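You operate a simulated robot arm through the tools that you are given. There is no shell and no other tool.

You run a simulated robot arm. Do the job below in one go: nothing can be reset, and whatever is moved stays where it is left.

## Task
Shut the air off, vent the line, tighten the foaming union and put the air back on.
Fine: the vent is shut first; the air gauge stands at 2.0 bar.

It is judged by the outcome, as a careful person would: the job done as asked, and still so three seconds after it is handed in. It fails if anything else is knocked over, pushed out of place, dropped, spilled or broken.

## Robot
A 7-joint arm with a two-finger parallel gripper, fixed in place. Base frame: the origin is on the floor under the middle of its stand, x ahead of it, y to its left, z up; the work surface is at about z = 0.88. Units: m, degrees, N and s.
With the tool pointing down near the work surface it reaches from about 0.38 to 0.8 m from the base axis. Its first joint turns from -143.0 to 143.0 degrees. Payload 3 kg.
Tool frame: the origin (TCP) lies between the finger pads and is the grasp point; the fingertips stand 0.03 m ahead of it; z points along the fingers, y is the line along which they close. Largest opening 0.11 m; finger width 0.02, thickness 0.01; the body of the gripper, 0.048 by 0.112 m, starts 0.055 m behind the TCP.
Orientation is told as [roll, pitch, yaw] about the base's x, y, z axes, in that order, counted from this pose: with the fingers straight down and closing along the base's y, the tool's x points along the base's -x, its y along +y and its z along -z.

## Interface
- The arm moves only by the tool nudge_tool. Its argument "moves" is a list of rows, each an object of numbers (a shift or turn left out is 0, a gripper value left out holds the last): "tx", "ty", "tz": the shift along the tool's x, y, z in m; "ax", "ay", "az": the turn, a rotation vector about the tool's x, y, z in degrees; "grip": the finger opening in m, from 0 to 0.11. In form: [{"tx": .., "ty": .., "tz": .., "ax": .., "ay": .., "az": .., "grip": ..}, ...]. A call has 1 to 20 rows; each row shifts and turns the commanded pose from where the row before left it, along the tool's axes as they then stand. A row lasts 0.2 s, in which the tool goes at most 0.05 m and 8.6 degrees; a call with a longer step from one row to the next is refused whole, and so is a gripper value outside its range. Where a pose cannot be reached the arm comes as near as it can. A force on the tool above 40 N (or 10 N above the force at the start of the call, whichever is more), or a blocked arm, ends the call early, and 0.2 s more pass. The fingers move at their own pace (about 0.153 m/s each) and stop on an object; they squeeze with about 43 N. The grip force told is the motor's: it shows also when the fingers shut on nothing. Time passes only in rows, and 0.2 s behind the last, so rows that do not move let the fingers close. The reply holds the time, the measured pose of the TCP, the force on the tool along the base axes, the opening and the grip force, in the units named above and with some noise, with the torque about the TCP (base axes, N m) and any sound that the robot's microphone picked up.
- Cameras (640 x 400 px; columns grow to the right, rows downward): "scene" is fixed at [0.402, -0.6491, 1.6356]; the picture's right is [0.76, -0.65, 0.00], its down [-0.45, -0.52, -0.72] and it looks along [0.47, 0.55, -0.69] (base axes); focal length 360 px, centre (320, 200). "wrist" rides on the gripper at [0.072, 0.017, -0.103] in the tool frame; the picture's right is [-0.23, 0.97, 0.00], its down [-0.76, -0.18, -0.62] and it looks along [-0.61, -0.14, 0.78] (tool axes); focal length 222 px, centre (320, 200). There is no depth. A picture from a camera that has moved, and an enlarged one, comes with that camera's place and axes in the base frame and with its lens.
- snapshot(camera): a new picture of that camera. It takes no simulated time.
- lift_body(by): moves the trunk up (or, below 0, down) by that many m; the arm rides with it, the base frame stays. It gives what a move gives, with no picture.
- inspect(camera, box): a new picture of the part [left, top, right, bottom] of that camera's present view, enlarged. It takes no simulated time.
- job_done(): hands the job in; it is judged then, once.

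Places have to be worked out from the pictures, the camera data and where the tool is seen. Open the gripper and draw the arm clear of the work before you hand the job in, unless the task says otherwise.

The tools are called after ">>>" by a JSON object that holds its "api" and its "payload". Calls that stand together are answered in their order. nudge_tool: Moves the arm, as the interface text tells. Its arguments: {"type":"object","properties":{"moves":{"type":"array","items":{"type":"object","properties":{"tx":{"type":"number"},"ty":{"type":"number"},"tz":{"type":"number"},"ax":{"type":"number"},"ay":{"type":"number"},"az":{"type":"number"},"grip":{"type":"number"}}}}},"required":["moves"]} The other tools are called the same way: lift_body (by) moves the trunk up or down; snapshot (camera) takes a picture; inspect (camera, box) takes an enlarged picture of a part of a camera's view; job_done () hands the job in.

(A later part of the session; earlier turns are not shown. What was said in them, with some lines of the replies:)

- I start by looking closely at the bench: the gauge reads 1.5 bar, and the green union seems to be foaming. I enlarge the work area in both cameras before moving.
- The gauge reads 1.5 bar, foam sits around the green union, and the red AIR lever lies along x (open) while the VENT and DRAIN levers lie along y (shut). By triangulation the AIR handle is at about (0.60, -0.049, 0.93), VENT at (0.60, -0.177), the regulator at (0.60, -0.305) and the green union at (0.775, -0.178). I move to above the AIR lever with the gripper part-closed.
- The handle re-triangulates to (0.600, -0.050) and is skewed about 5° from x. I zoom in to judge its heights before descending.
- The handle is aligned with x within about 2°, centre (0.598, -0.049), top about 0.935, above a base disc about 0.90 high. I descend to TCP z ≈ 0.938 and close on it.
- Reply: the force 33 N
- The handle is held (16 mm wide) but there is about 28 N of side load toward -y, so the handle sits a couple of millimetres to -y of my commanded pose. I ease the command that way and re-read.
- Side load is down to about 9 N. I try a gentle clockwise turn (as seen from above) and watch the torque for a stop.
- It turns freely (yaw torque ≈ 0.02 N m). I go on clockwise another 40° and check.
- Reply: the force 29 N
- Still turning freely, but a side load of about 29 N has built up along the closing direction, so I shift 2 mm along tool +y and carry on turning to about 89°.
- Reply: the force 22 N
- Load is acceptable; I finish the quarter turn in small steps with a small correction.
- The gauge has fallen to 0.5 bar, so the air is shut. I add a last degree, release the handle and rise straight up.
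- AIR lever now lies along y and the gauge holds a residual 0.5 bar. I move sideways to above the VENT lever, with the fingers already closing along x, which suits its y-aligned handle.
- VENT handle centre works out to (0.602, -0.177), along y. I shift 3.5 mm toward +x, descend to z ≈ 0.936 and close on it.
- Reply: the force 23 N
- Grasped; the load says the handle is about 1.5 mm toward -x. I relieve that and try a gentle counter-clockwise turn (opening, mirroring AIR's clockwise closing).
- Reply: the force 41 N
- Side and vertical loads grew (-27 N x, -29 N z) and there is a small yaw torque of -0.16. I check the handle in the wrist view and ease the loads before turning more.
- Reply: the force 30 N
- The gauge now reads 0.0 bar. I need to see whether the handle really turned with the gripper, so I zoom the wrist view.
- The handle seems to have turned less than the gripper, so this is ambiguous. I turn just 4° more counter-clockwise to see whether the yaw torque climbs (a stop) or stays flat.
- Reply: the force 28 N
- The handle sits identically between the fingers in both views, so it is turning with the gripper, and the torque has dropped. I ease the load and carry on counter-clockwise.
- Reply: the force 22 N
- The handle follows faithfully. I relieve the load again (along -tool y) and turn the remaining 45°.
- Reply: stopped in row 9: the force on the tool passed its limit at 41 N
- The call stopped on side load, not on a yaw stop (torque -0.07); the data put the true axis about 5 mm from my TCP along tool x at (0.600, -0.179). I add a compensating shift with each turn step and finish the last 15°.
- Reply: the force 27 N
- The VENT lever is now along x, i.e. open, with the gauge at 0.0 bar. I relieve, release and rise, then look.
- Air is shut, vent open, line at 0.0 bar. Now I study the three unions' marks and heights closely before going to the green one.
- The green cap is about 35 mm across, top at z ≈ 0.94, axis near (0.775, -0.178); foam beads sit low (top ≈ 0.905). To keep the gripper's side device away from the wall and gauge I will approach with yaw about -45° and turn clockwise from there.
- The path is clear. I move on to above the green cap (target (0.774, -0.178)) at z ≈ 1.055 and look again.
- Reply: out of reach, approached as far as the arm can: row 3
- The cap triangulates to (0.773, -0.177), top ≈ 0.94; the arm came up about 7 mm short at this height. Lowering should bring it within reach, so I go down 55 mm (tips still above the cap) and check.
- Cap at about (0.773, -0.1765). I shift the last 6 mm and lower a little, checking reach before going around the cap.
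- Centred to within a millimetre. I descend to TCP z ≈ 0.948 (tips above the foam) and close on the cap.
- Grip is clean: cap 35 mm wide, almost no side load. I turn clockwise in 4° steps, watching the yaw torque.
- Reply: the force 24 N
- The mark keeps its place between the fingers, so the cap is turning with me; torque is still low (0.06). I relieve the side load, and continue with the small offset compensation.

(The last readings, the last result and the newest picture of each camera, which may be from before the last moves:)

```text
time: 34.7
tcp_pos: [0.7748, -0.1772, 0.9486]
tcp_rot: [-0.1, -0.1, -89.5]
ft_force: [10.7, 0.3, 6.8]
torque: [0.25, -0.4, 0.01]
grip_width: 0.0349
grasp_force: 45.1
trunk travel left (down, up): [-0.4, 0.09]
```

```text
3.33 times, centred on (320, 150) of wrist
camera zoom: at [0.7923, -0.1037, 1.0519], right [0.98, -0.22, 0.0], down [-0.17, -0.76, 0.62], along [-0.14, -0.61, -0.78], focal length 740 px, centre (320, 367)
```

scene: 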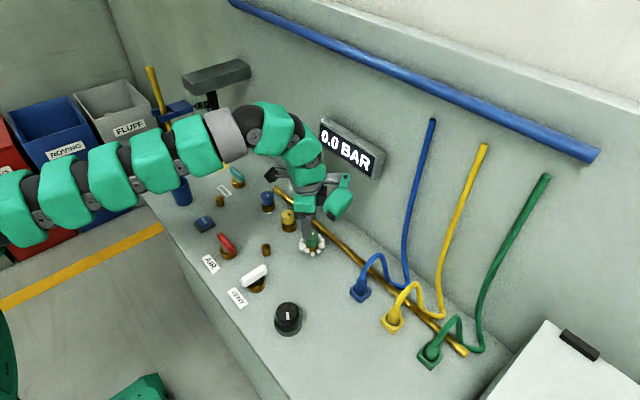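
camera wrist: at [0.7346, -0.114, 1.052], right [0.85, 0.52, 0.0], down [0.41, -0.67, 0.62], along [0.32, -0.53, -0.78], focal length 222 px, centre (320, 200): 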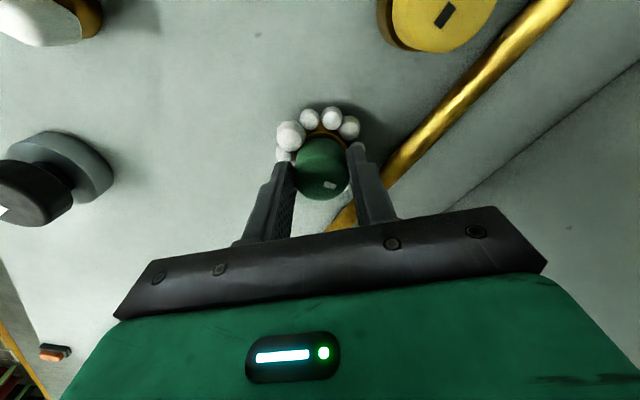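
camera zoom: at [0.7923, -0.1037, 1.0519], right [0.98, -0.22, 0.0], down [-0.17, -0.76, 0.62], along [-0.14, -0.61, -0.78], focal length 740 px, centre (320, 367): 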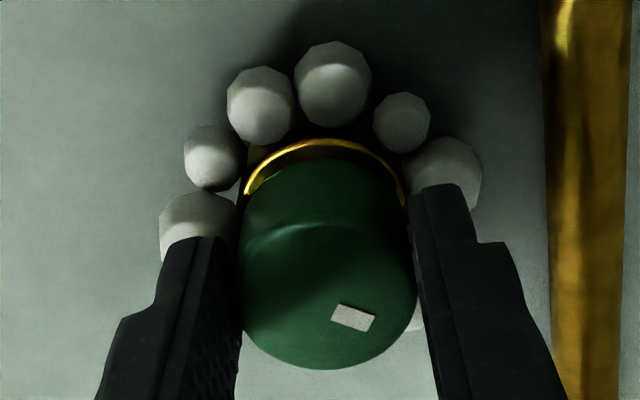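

Still free-running with the cap following. I keep turning clockwise, another 32°.

>>> {"api": "nudge_tool", "payload": {"moves": [{"ty": 0.0006}, {"az": 4, "ty": 0.0003}, {"az": 4, "ty": 0.0003}, {"az": 4, "ty": 0.0003}, {"az": 4, "ty": 0.0003}, {"az": 4, "ty": 0.0003}, {"az": 4, "ty": 0.0003}, {"az": 4, "ty": 0.0003}, {"az": 4, "ty": 0.0003}, {}]}}

>>> {"api": "inspect", "payload": {"camera": "wrist", "box": [250, 90, 390, 210]}}

>>> {"api": "snapshot", "payload": {"camera": "scene"}}

```text
time: 36.9
tcp_pos: [0.7774, -0.1773, 0.9488]
tcp_rot: [-0.1, 0.0, -121.5]
ft_force: [-2.1, 2.5, 4.0]
torque: [0.5, -0.08, -0.04]
grip_width: 0.0352
grasp_force: 44.2
trunk travel left (down, up): [-0.4, 0.09]
```

```text
3.33 times, centred on (320, 150) of wrist
camera zoom: at [0.8305, -0.124, 1.0518], right [0.71, -0.7, 0.0], down [-0.55, -0.56, 0.62], along [-0.44, -0.44, -0.78], focal length 740 px, centre (320, 367)
```

zoom: 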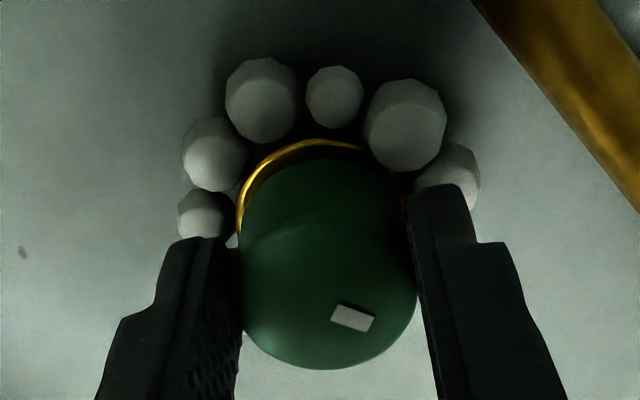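

```text
taken
```

scene: 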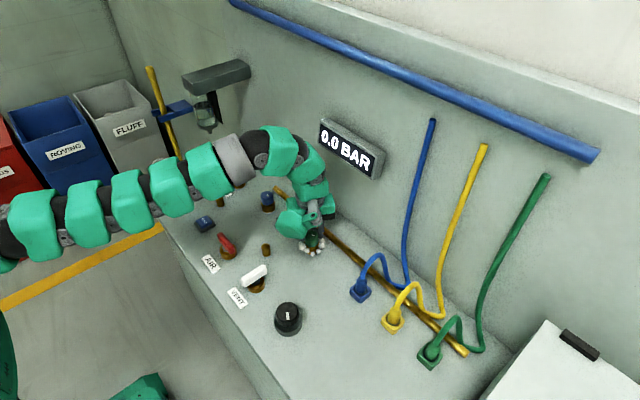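

76° so far with no rise in torque. I continue clockwise another 32°, watching for resistance or a joint limit.

>>> {"api": "nudge_tool", "payload": {"moves": [{"az": 4, "ty": 0.00025}, {"az": 4, "ty": 0.00025}, {"az": 4, "ty": 0.00025}, {"az": 4, "ty": 0.00025}, {"az": 4, "ty": 0.00025}, {"az": 4, "ty": 0.00025}, {"az": 4, "ty": 0.00025}, {"az": 4, "ty": 0.00025}, {}]}}

>>> {"api": "inspect", "payload": {"camera": "wrist", "box": [250, 90, 390, 210]}}

```text
time: 38.9
tcp_pos: [0.7786, -0.1796, 0.9484]
tcp_rot: [-0.1, -0.1, -153.4]
ft_force: [3.9, -3.0, 2.0]
torque: [0.34, -0.13, 0.35]
grip_width: 0.0358
grasp_force: 44.7
trunk travel left (down, up): [-0.4, 0.09]
```

```text
3.33 times, centred on (320, 150) of wrist
camera zoom: at [0.8528, -0.161, 1.0519], right [0.23, -0.97, 0.0], down [-0.76, -0.18, 0.62], along [-0.61, -0.14, -0.78], focal length 740 px, centre (320, 367)
```

zoom: 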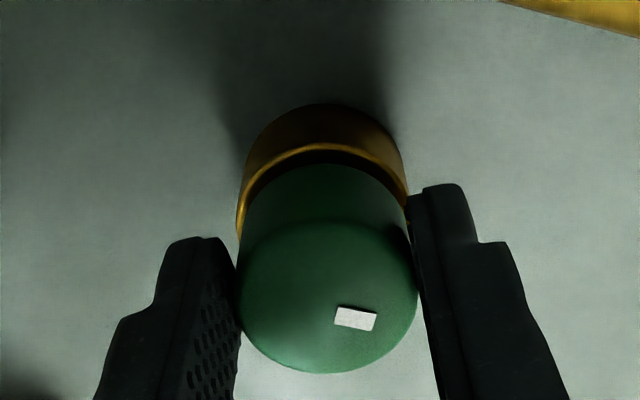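

The foam has vanished and the yaw torque jumped to 0.35 N m with the cap starting to slip in the fingers: the union is tight. I open and rise straight up, then look.

>>> {"api": "nudge_tool", "payload": {"moves": [{"grip": 0.06}, {"grip": 0.06}, {"tz": -0.025}, {"tz": -0.025}, {"tz": -0.025}, {"tz": -0.02}, {}]}}

>>> {"api": "snapshot", "payload": {"camera": "scene"}}

>>> {"api": "inspect", "payload": {"camera": "wrist", "box": [220, 60, 420, 220]}}

```text
time: 40.5
tcp_pos: [0.772, -0.1765, 1.0327]
tcp_rot: [0.0, -0.1, -153.3]
ft_force: [-0.7, 0.3, 0.4]
torque: [-0.03, -0.01, -0.01]
grip_width: 0.0598
grasp_force: 0.1
out of reach, approached as far as the arm can: row 5, 6
trunk travel left (down, up): [-0.4, 0.09]
```

```text
taken
```

scene: 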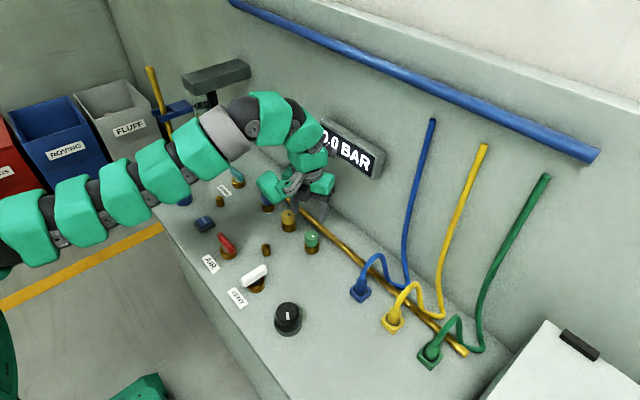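

```text
2.50 times, centred on (320, 140) of wrist
camera zoom: at [0.846, -0.1592, 1.1358], right [0.23, -0.97, 0.0], down [-0.76, -0.18, 0.62], along [-0.61, -0.15, -0.78], focal length 555 px, centre (320, 350)
```

zoom: 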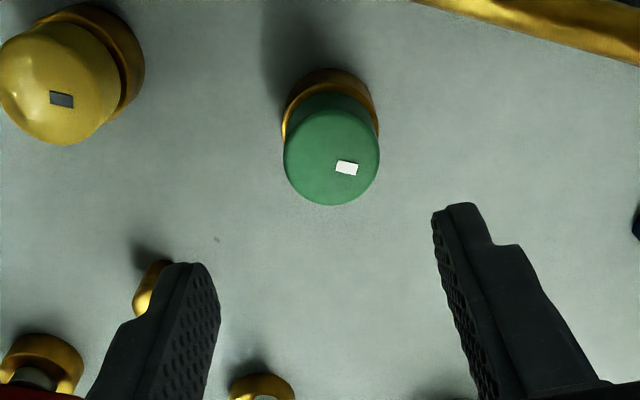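

The green union is dry and the other unions are undisturbed. Next the vent must be shut first: I back away to over the VENT valve and unwind the yaw to 0.

>>> {"api": "nudge_tool", "payload": {"moves": [{"tx": -0.0387, "ty": -0.0188, "tz": -0.008}, {"tx": -0.0387, "ty": -0.0188, "tz": -0.008}, {"tx": -0.0387, "ty": -0.0188, "tz": -0.008}, {"tx": -0.0387, "ty": -0.0188, "tz": -0.008}, {"az": -8}, {"az": -8}, {"az": -8}, {"az": -8}, {"az": -8}, {"az": -8}, {"az": -8}, {"az": -8}, {"az": -8}, {"az": -8}, {"az": -8}, {"az": -8}, {"az": -8}, {"az": -8}, {"az": -8}, {"az": -8}]}}

>>> {"api": "nudge_tool", "payload": {"moves": [{"az": -8}, {"az": -8}, {"az": -8}, {"az": -1.3}, {}]}}

>>> {"api": "snapshot", "payload": {"camera": "wrist"}}

>>> {"api": "snapshot", "payload": {"camera": "scene"}}

```text
time: 44.7
tcp_pos: [0.6002, -0.1783, 1.0651]
tcp_rot: [-0.2, 0.0, -25.2]
ft_force: [-0.2, 0.3, 0.9]
torque: [0.01, 0.0, 0.01]
grip_width: 0.0602
grasp_force: 0.1
trunk travel left (down, up): [-0.4, 0.09]
```

```text
time: 45.9
tcp_pos: [0.5995, -0.1793, 1.0647]
tcp_rot: [0.0, 0.2, -0.1]
ft_force: [0.3, -0.4, 0.5]
torque: [0.01, -0.02, 0.0]
grip_width: 0.0598
grasp_force: 0.1
trunk travel left (down, up): [-0.4, 0.09]
```

```text
taken
camera wrist: at [0.5289, -0.1614, 1.1682], right [0.23, 0.97, 0.0], down [0.76, -0.18, 0.62], along [0.61, -0.14, -0.78], focal length 222 px, centre (320, 200)
```

wrist: 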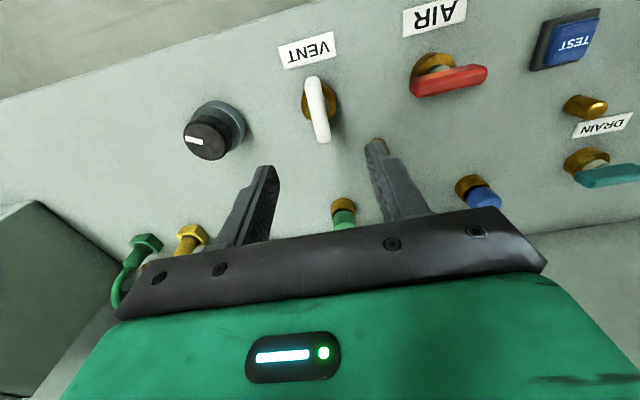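

```text
taken
```

scene: 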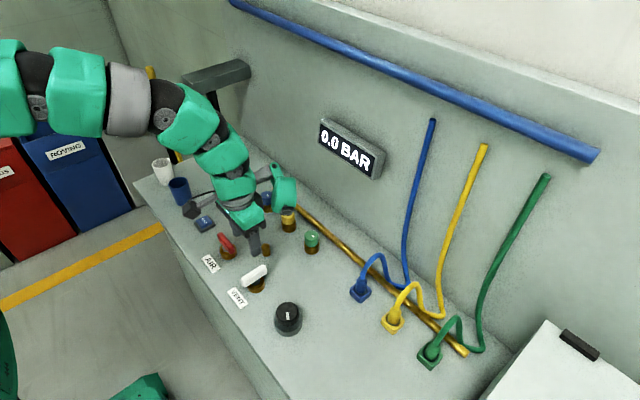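

Vent handle centre ≈ (0.599, -0.179), along x, right below the tool. I descend and grip it.

>>> {"api": "nudge_tool", "payload": {"moves": [{"ty": -0.001, "tz": 0.032, "grip": 0.05}, {"tz": 0.032}, {"tz": 0.032}, {"tz": 0.031}, {}, {"grip": 0.0}, {"grip": 0.0}, {"grip": 0.0}]}}

```text
time: 47.7
tcp_pos: [0.6, -0.1798, 0.9371]
tcp_rot: [0.0, 0.0, -0.1]
ft_force: [0.7, -5.2, -1.4]
torque: [-0.1, -1.21, -0.01]
grip_width: 0.0156
grasp_force: 44.7
trunk travel left (down, up): [-0.4, 0.09]
```

Good grip with very little side load. I turn the vent clockwise back toward shut.

>>> {"api": "nudge_tool", "payload": {"moves": [{"ty": -0.0004}, {"az": 4}, {"az": 4}, {"az": 4}, {"az": 4}, {"az": 4}, {"az": 4}, {"az": 4}, {"az": 4}, {"az": 4}, {}]}}

```text
time: 50.1
tcp_pos: [0.5996, -0.1797, 0.9371]
tcp_rot: [-0.1, 0.2, -36.2]
ft_force: [-11.0, -0.2, -17.2]
torque: [0.6, 0.24, -0.01]
grip_width: 0.0157
grasp_force: 44.8
trunk travel left (down, up): [-0.4, 0.09]
```

Turning freely. A slight easing, then the next 40°.

>>> {"api": "nudge_tool", "payload": {"moves": [{"ty": -0.0004, "tz": 0.0008}, {"az": 4}, {"az": 4}, {"az": 4}, {"az": 4}, {"az": 4}, {"az": 4}, {"az": 4}, {"az": 4}, {"az": 4}, {"az": 4}, {}]}}

```text
time: 52.7
tcp_pos: [0.6001, -0.1801, 0.9383]
tcp_rot: [0.1, 0.0, -76.2]
ft_force: [-6.3, 8.1, 1.8]
torque: [0.2, -0.04, -0.01]
grip_width: 0.0161
grasp_force: 44.8
trunk travel left (down, up): [-0.4, 0.09]
```

Now the last 14° in small steps, watching for the closed stop.

>>> {"api": "nudge_tool", "payload": {"moves": [{"az": 3.5}, {"az": 3.5}, {"az": 3.5}, {"az": 3.3}, {}]}}

>>> {"api": "inspect", "payload": {"camera": "wrist", "box": [240, 100, 400, 240]}}

```text
time: 53.9
tcp_pos: [0.6009, -0.181, 0.9374]
tcp_rot: [0.0, -0.1, -90.0]
ft_force: [-4.0, 8.6, 2.7]
torque: [-0.56, -0.18, 0.0]
grip_width: 0.0158
grasp_force: 45.2
trunk travel left (down, up): [-0.4, 0.09]
```

```text
2.86 times, centred on (320, 170) of wrist
camera zoom: at [0.6179, -0.1076, 1.0405], right [0.97, -0.23, 0.0], down [-0.18, -0.76, 0.62], along [-0.14, -0.61, -0.78], focal length 635 px, centre (320, 286)
```

zoom: 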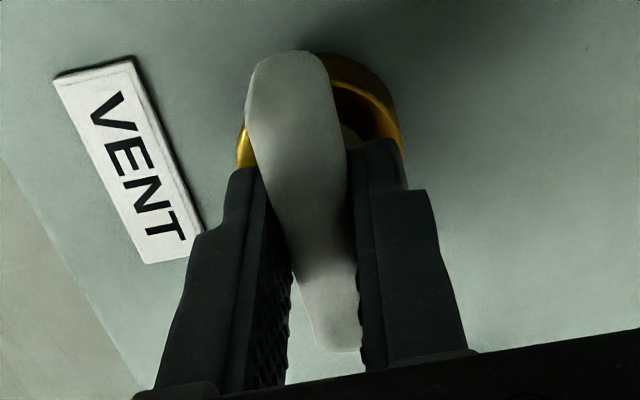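

The handle is back along y. I nudge 2° further to feel for the closed stop, so I know it is fully shut.

>>> {"api": "nudge_tool", "payload": {"moves": [{"az": 1}, {"az": 1}, {}]}}

```text
time: 54.7
tcp_pos: [0.6002, -0.179, 0.9385]
tcp_rot: [-0.2, -0.1, -91.9]
ft_force: [-2.0, 2.8, 1.1]
torque: [-0.26, -0.1, 1.04]
grip_width: 0.0167
grasp_force: 45.0
trunk travel left (down, up): [-0.4, 0.09]
```

Torque jumped to 1.04 N m: that is the closed stop, so the vent is fully shut. I back the tool off to neutral, release and rise, then go over to the AIR lever (along y, same yaw).

>>> {"api": "nudge_tool", "payload": {"moves": [{"az": -1.7}, {}, {"grip": 0.05}, {"grip": 0.05}, {"tz": -0.03}, {"tz": -0.03}, {"tz": -0.03}, {"tx": 0.032}, {"tx": 0.032}, {"tx": 0.032}, {"tx": 0.032}, {}]}}

>>> {"api": "inspect", "payload": {"camera": "wrist", "box": [240, 60, 400, 180]}}

>>> {"api": "snapshot", "payload": {"camera": "scene"}}

```text
time: 57.3
tcp_pos: [0.6006, -0.0508, 1.0273]
tcp_rot: [-0.1, 0.0, -90.3]
ft_force: [0.5, -0.2, -0.1]
torque: [0.0, -0.03, 0.0]
grip_width: 0.05
grasp_force: 0.0
trunk travel left (down, up): [-0.4, 0.09]
```

```text
3.33 times, centred on (320, 120) of wrist
camera zoom: at [0.6192, 0.0203, 1.1301], right [0.97, -0.23, 0.0], down [-0.18, -0.76, 0.62], along [-0.15, -0.61, -0.78], focal length 740 px, centre (320, 467)
```

zoom: 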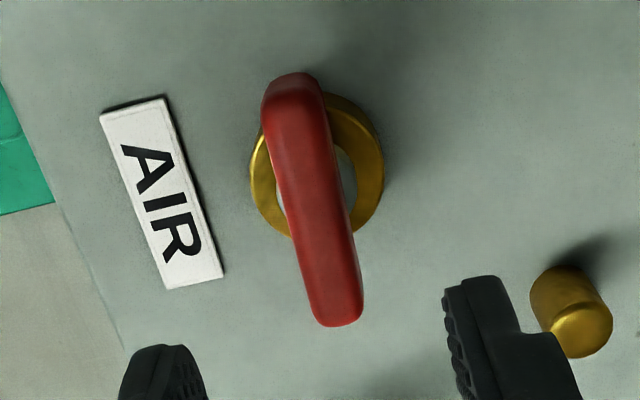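

```text
taken
```

scene: 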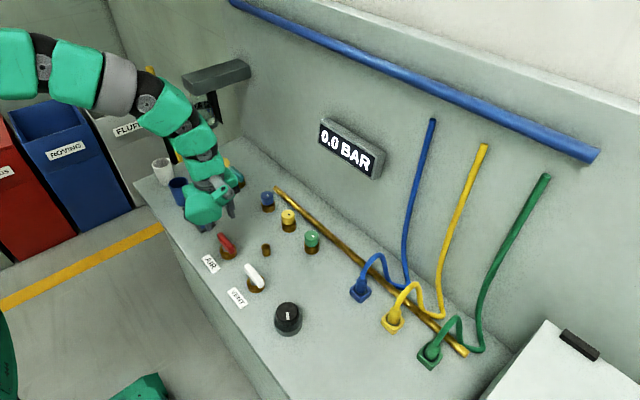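

VENT lies shut along y, gauge 0.0. The AIR handle is right below at about (0.600, -0.051), so I descend and grip it.

>>> {"api": "nudge_tool", "payload": {"moves": [{"tz": 0.03}, {"tz": 0.03}, {"tz": 0.03}, {}, {"grip": 0.0}, {"grip": 0.0}, {"grip": 0.0}]}}

```text
time: 58.9
tcp_pos: [0.6007, -0.0531, 0.9361]
tcp_rot: [-0.1, 0.0, -90.2]
ft_force: [-9.3, 0.8, -6.3]
torque: [0.4, -0.41, 0.62]
grip_width: 0.016
grasp_force: 44.8
trunk travel left (down, up): [-0.4, 0.09]
```

Gripped (the small yaw torque is the closed stop). I turn it counter-clockwise to open, in stages.

>>> {"api": "nudge_tool", "payload": {"moves": [{"ty": -0.0006}, {"az": -4}, {"az": -4}, {"az": -4}, {"az": -4}, {"az": -4}, {"az": -4}, {"az": -4}, {"az": -4}, {}]}}

>>> {"api": "inspect", "payload": {"camera": "scene", "box": [300, 100, 400, 190]}}

```text
time: 61.1
tcp_pos: [0.6012, -0.0523, 0.9361]
tcp_rot: [0.0, 0.0, -58.2]
ft_force: [1.5, 9.0, -11.7]
torque: [1.2, 0.15, -0.01]
grip_width: 0.0157
grasp_force: 44.8
trunk travel left (down, up): [-0.4, 0.09]
```

```text
4.44 times, centred on (350, 145) of scene
camera zoom: at [0.402, -0.6491, 1.6356], right [0.76, -0.65, 0.0], down [-0.45, -0.52, -0.72], along [0.47, 0.55, -0.69], focal length 1598 px, centre (187, 444)
```

zoom: 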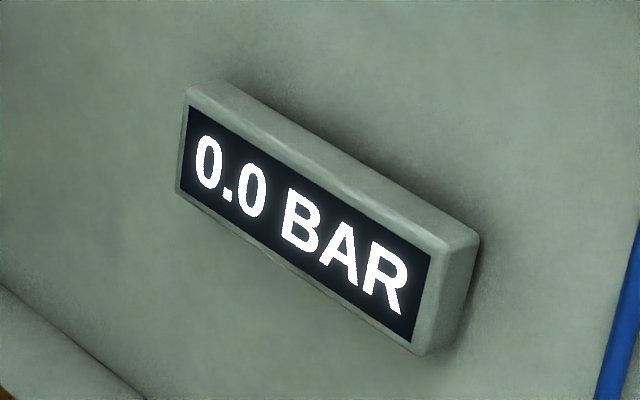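

Loads are low and it turns freely; gauge still 0.0 at this part-open angle. I continue counter-clockwise.

>>> {"api": "nudge_tool", "payload": {"moves": [{"tx": 0.0004, "tz": 0.0005}, {"az": -4}, {"az": -4}, {"az": -4}, {"az": -4}, {"az": -4}, {"az": -4}, {"az": -4}, {"az": -4}, {"az": -4}, {}]}}

>>> {"api": "snapshot", "payload": {"camera": "scene"}}

```text
time: 63.5
tcp_pos: [0.6018, -0.051, 0.9367]
tcp_rot: [0.0, -0.1, -22.3]
ft_force: [27.1, 19.8, 16.6]
torque: [0.26, -1.25, -0.06]
grip_width: 0.0159
grasp_force: 45.4
trunk travel left (down, up): [-0.4, 0.09]
```

```text
taken
```

scene: 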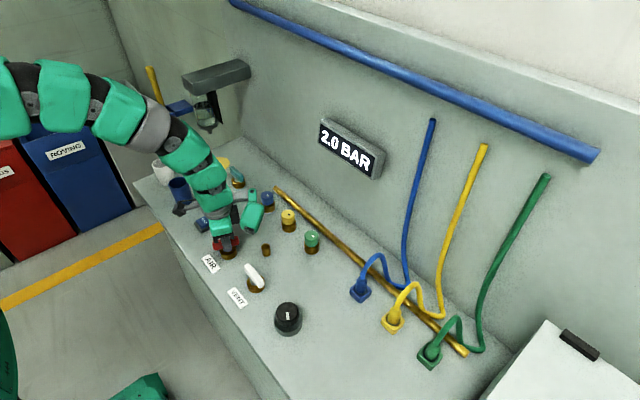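

The gauge has come up to 2.0 bar already. I relieve the side load and complete the opening turn to the lever's original position.

>>> {"api": "nudge_tool", "payload": {"moves": [{"ty": 0.0012, "tx": -0.0008, "tz": -0.0006}, {"az": -4}, {"az": -4}, {"az": -4}, {"az": -4}, {}]}}

```text
time: 64.9
tcp_pos: [0.6018, -0.0508, 0.9368]
tcp_rot: [0.0, 0.1, -6.2]
ft_force: [24.4, 16.9, 13.5]
torque: [0.74, 0.24, 0.04]
grip_width: 0.0158
grasp_force: 44.3
trunk travel left (down, up): [-0.4, 0.09]
```

Near the end; I ease again and turn the last 6°, then feel for the open stop.

>>> {"api": "nudge_tool", "payload": {"moves": [{"ty": 0.001, "tx": -0.0012, "tz": -0.0006}, {"az": -3}, {"az": -3}, {}]}}

>>> {"api": "snapshot", "payload": {"camera": "scene"}}

```text
time: 65.9
tcp_pos: [0.6017, -0.0505, 0.9371]
tcp_rot: [-0.1, 0.3, -0.3]
ft_force: [6.7, 7.1, -0.6]
torque: [0.16, 0.81, 0.05]
grip_width: 0.0158
grasp_force: 44.8
trunk travel left (down, up): [-0.4, 0.09]
```

```text
taken
```

scene: 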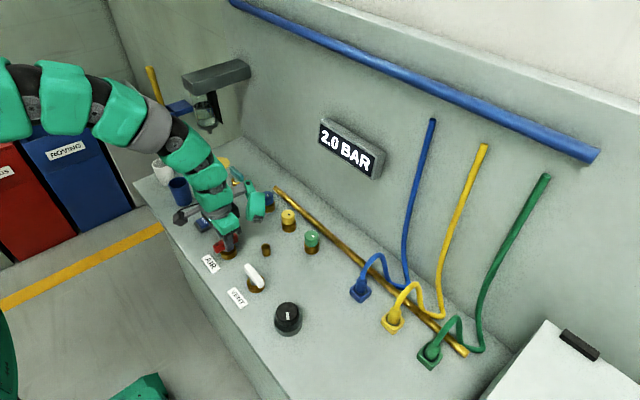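

Gauge steady at 2.0 bar with the lever back along x. One more small nudge to feel for the open stop, then I back off and release.

>>> {"api": "nudge_tool", "payload": {"moves": [{"az": -1}, {"az": -1}, {}]}}

```text
time: 66.7
tcp_pos: [0.6014, -0.0503, 0.9359]
tcp_rot: [0.0, 0.2, 1.7]
ft_force: [-2.3, 6.9, -13.8]
torque: [0.15, -0.01, -1.14]
grip_width: 0.0161
grasp_force: 45.2
trunk travel left (down, up): [-0.4, 0.09]
```

Torque of -1.14 N m marks the open stop: air is fully on. I back off to neutral, release, rise and draw the arm clear.

>>> {"api": "nudge_tool", "payload": {"moves": [{"az": 1.6}, {}, {"grip": 0.06}, {"grip": 0.06}, {"tz": -0.03}, {"tz": -0.03}, {"tz": -0.04}, {"tz": -0.04}, {"tz": -0.04}, {"tx": 0.04, "ty": 0.03, "grip": 0.11}, {"tx": 0.04, "ty": 0.03}, {}]}}

>>> {"api": "snapshot", "payload": {"camera": "scene"}}

>>> {"api": "snapshot", "payload": {"camera": "wrist"}}

```text
time: 69.3
tcp_pos: [0.5227, 0.0117, 1.1175]
tcp_rot: [0.0, 0.1, 0.1]
ft_force: [0.2, 0.1, 0.0]
torque: [-0.02, 0.01, -0.02]
grip_width: 0.11
grasp_force: 0.1
trunk travel left (down, up): [-0.4, 0.09]
```

```text
taken
```

scene: 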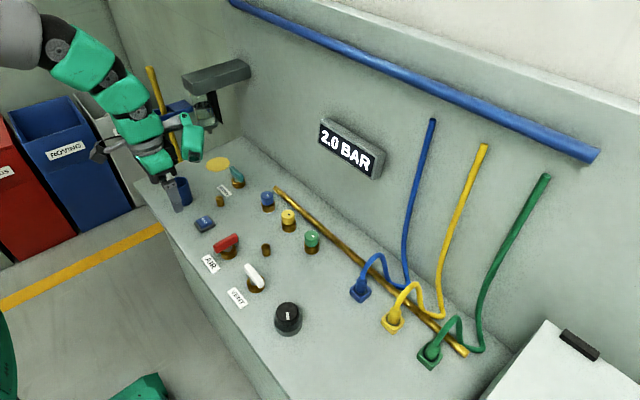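

```text
taken
camera wrist: at [0.4509, 0.028, 1.2214], right [0.22, 0.97, 0.0], down [0.76, -0.18, 0.62], along [0.61, -0.14, -0.78], focal length 222 px, centre (320, 200)
```

wrist: 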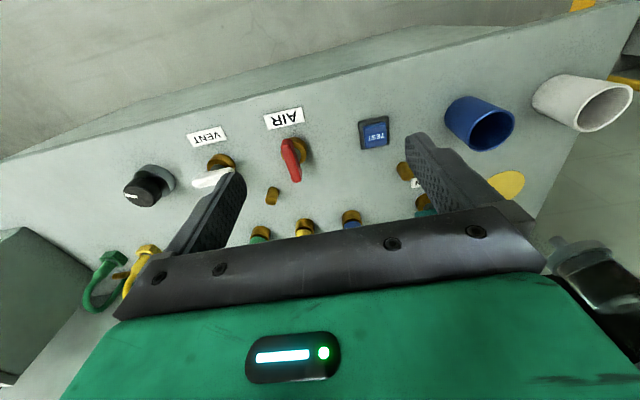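

Everything is in place: AIR open, VENT shut, gauge 2.0 bar, cups upright. I wait a couple of seconds and check the gauge and unions closely for any returning foam.

>>> {"api": "nudge_tool", "payload": {"moves": [{}, {}, {}, {}, {}, {}, {}, {}, {}, {}, {}, {}, {}, {}]}}

>>> {"api": "inspect", "payload": {"camera": "scene", "box": [180, 150, 340, 300]}}

>>> {"api": "inspect", "payload": {"camera": "scene", "box": [300, 100, 400, 190]}}

>>> {"api": "inspect", "payload": {"camera": "scene", "box": [320, 220, 500, 380]}}

```text
time: 72.3
tcp_pos: [0.5236, 0.0106, 1.1182]
tcp_rot: [0.1, 0.1, 0.2]
ft_force: [0.5, 0.1, -0.7]
torque: [0.01, -0.01, 0.02]
grip_width: 0.1099
grasp_force: 0.1
trunk travel left (down, up): [-0.4, 0.09]
```

```text
2.67 times, centred on (260, 225) of scene
camera zoom: at [0.402, -0.6491, 1.6356], right [0.76, -0.65, 0.0], down [-0.45, -0.52, -0.72], along [0.47, 0.55, -0.69], focal length 959 px, centre (480, 133)
```

zoom: 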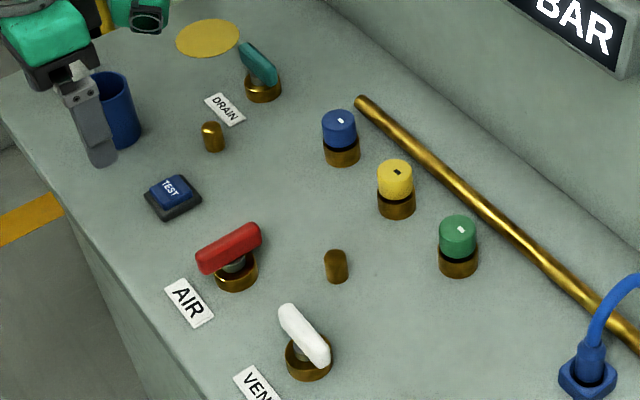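

```text
4.44 times, centred on (350, 145) of scene
camera zoom: at [0.402, -0.6491, 1.6356], right [0.76, -0.65, 0.0], down [-0.45, -0.52, -0.72], along [0.47, 0.55, -0.69], focal length 1598 px, centre (187, 444)
```

zoom: 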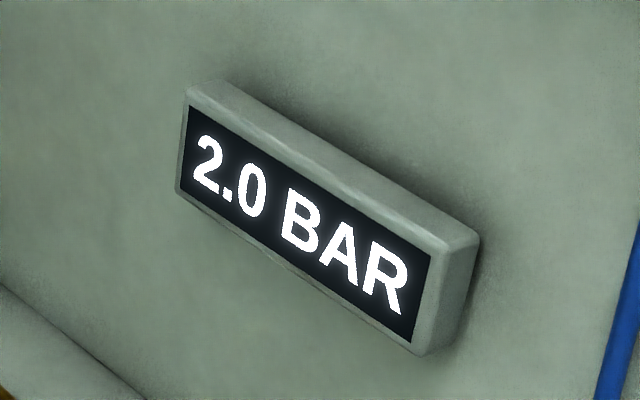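

```text
2.50 times, centred on (410, 300) of scene
camera zoom: at [0.402, -0.6491, 1.6356], right [0.76, -0.65, 0.0], down [-0.45, -0.52, -0.72], along [0.47, 0.55, -0.69], focal length 899 px, centre (95, -50)
```

zoom: 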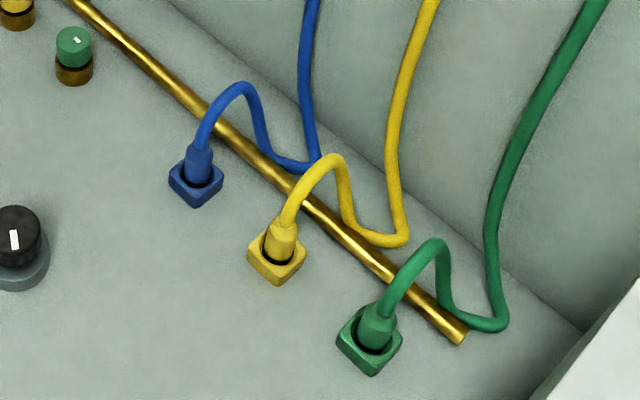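

No foam anywhere and the gauge holds 2.0 bar. One last close look at the green cap's mark to confirm it stayed turned.

>>> {"api": "inspect", "payload": {"camera": "scene", "box": [290, 220, 334, 260]}}

>>> {"api": "snapshot", "payload": {"camera": "scene"}}

```text
10.00 times, centred on (312, 240) of scene
camera zoom: at [0.402, -0.6491, 1.6356], right [0.76, -0.65, 0.0], down [-0.45, -0.52, -0.72], along [0.47, 0.55, -0.69], focal length 3596 px, centre (400, -200)
```

zoom: 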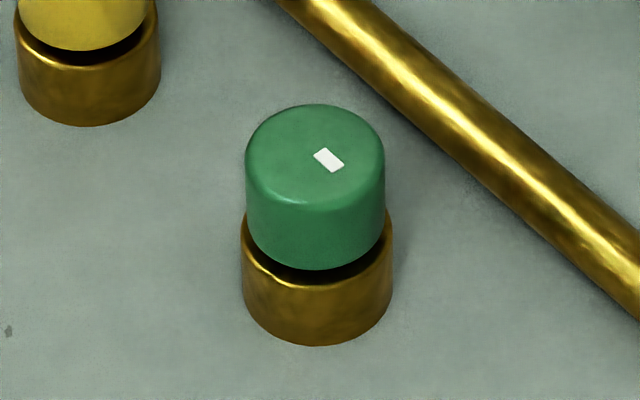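

```text
taken
```

scene: 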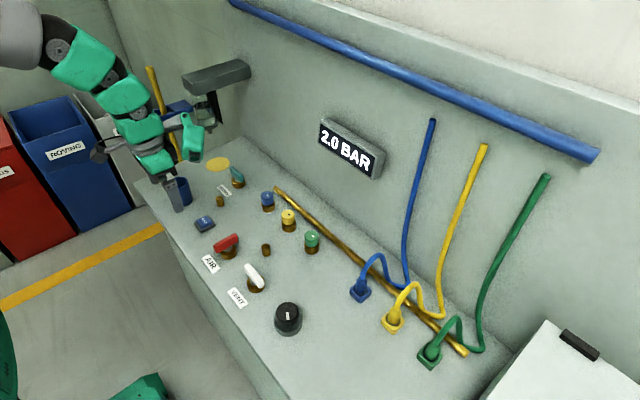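

The mark has turned about a quarter turn clockwise and stayed there, the union is dry under pressure, the gauge holds at 2.0 bar, VENT is shut, AIR is open, and the arm is clear with the gripper open. I hand the job in.

>>> {"api": "job_done", "payload": {}}

```text
The job is handed in.
```

The job is done and handed in. The green union was the one foaming. It's now tight and shows no foam with the air back on, and the gauge holds at 2.0 bar.

1. **Air off:** I turned the AIR lever a quarter turn clockwise, and the gauge fell from 1.5 to 0.5 bar.
2. **Vent:** I opened the VENT lever and the line went to 0.0 bar.
3. **Union:** I turned the green cap about 100° clockwise until it came up against its stop. The foam went as it tightened.
4. **Vent shut first:** I closed the VENT lever to its stop before touching the air.
5. **Air on:** I opened the AIR lever to its stop. The gauge rose to 2.0 bar by itself, so I left the regulator alone.

About three seconds after I drew the arm clear, the gauge still read 2.0 bar and no foam had come back. The other unions, the DRAIN valve, the TEST button and the hoses were all in place. I left the arm clear of the work with the gripper open.
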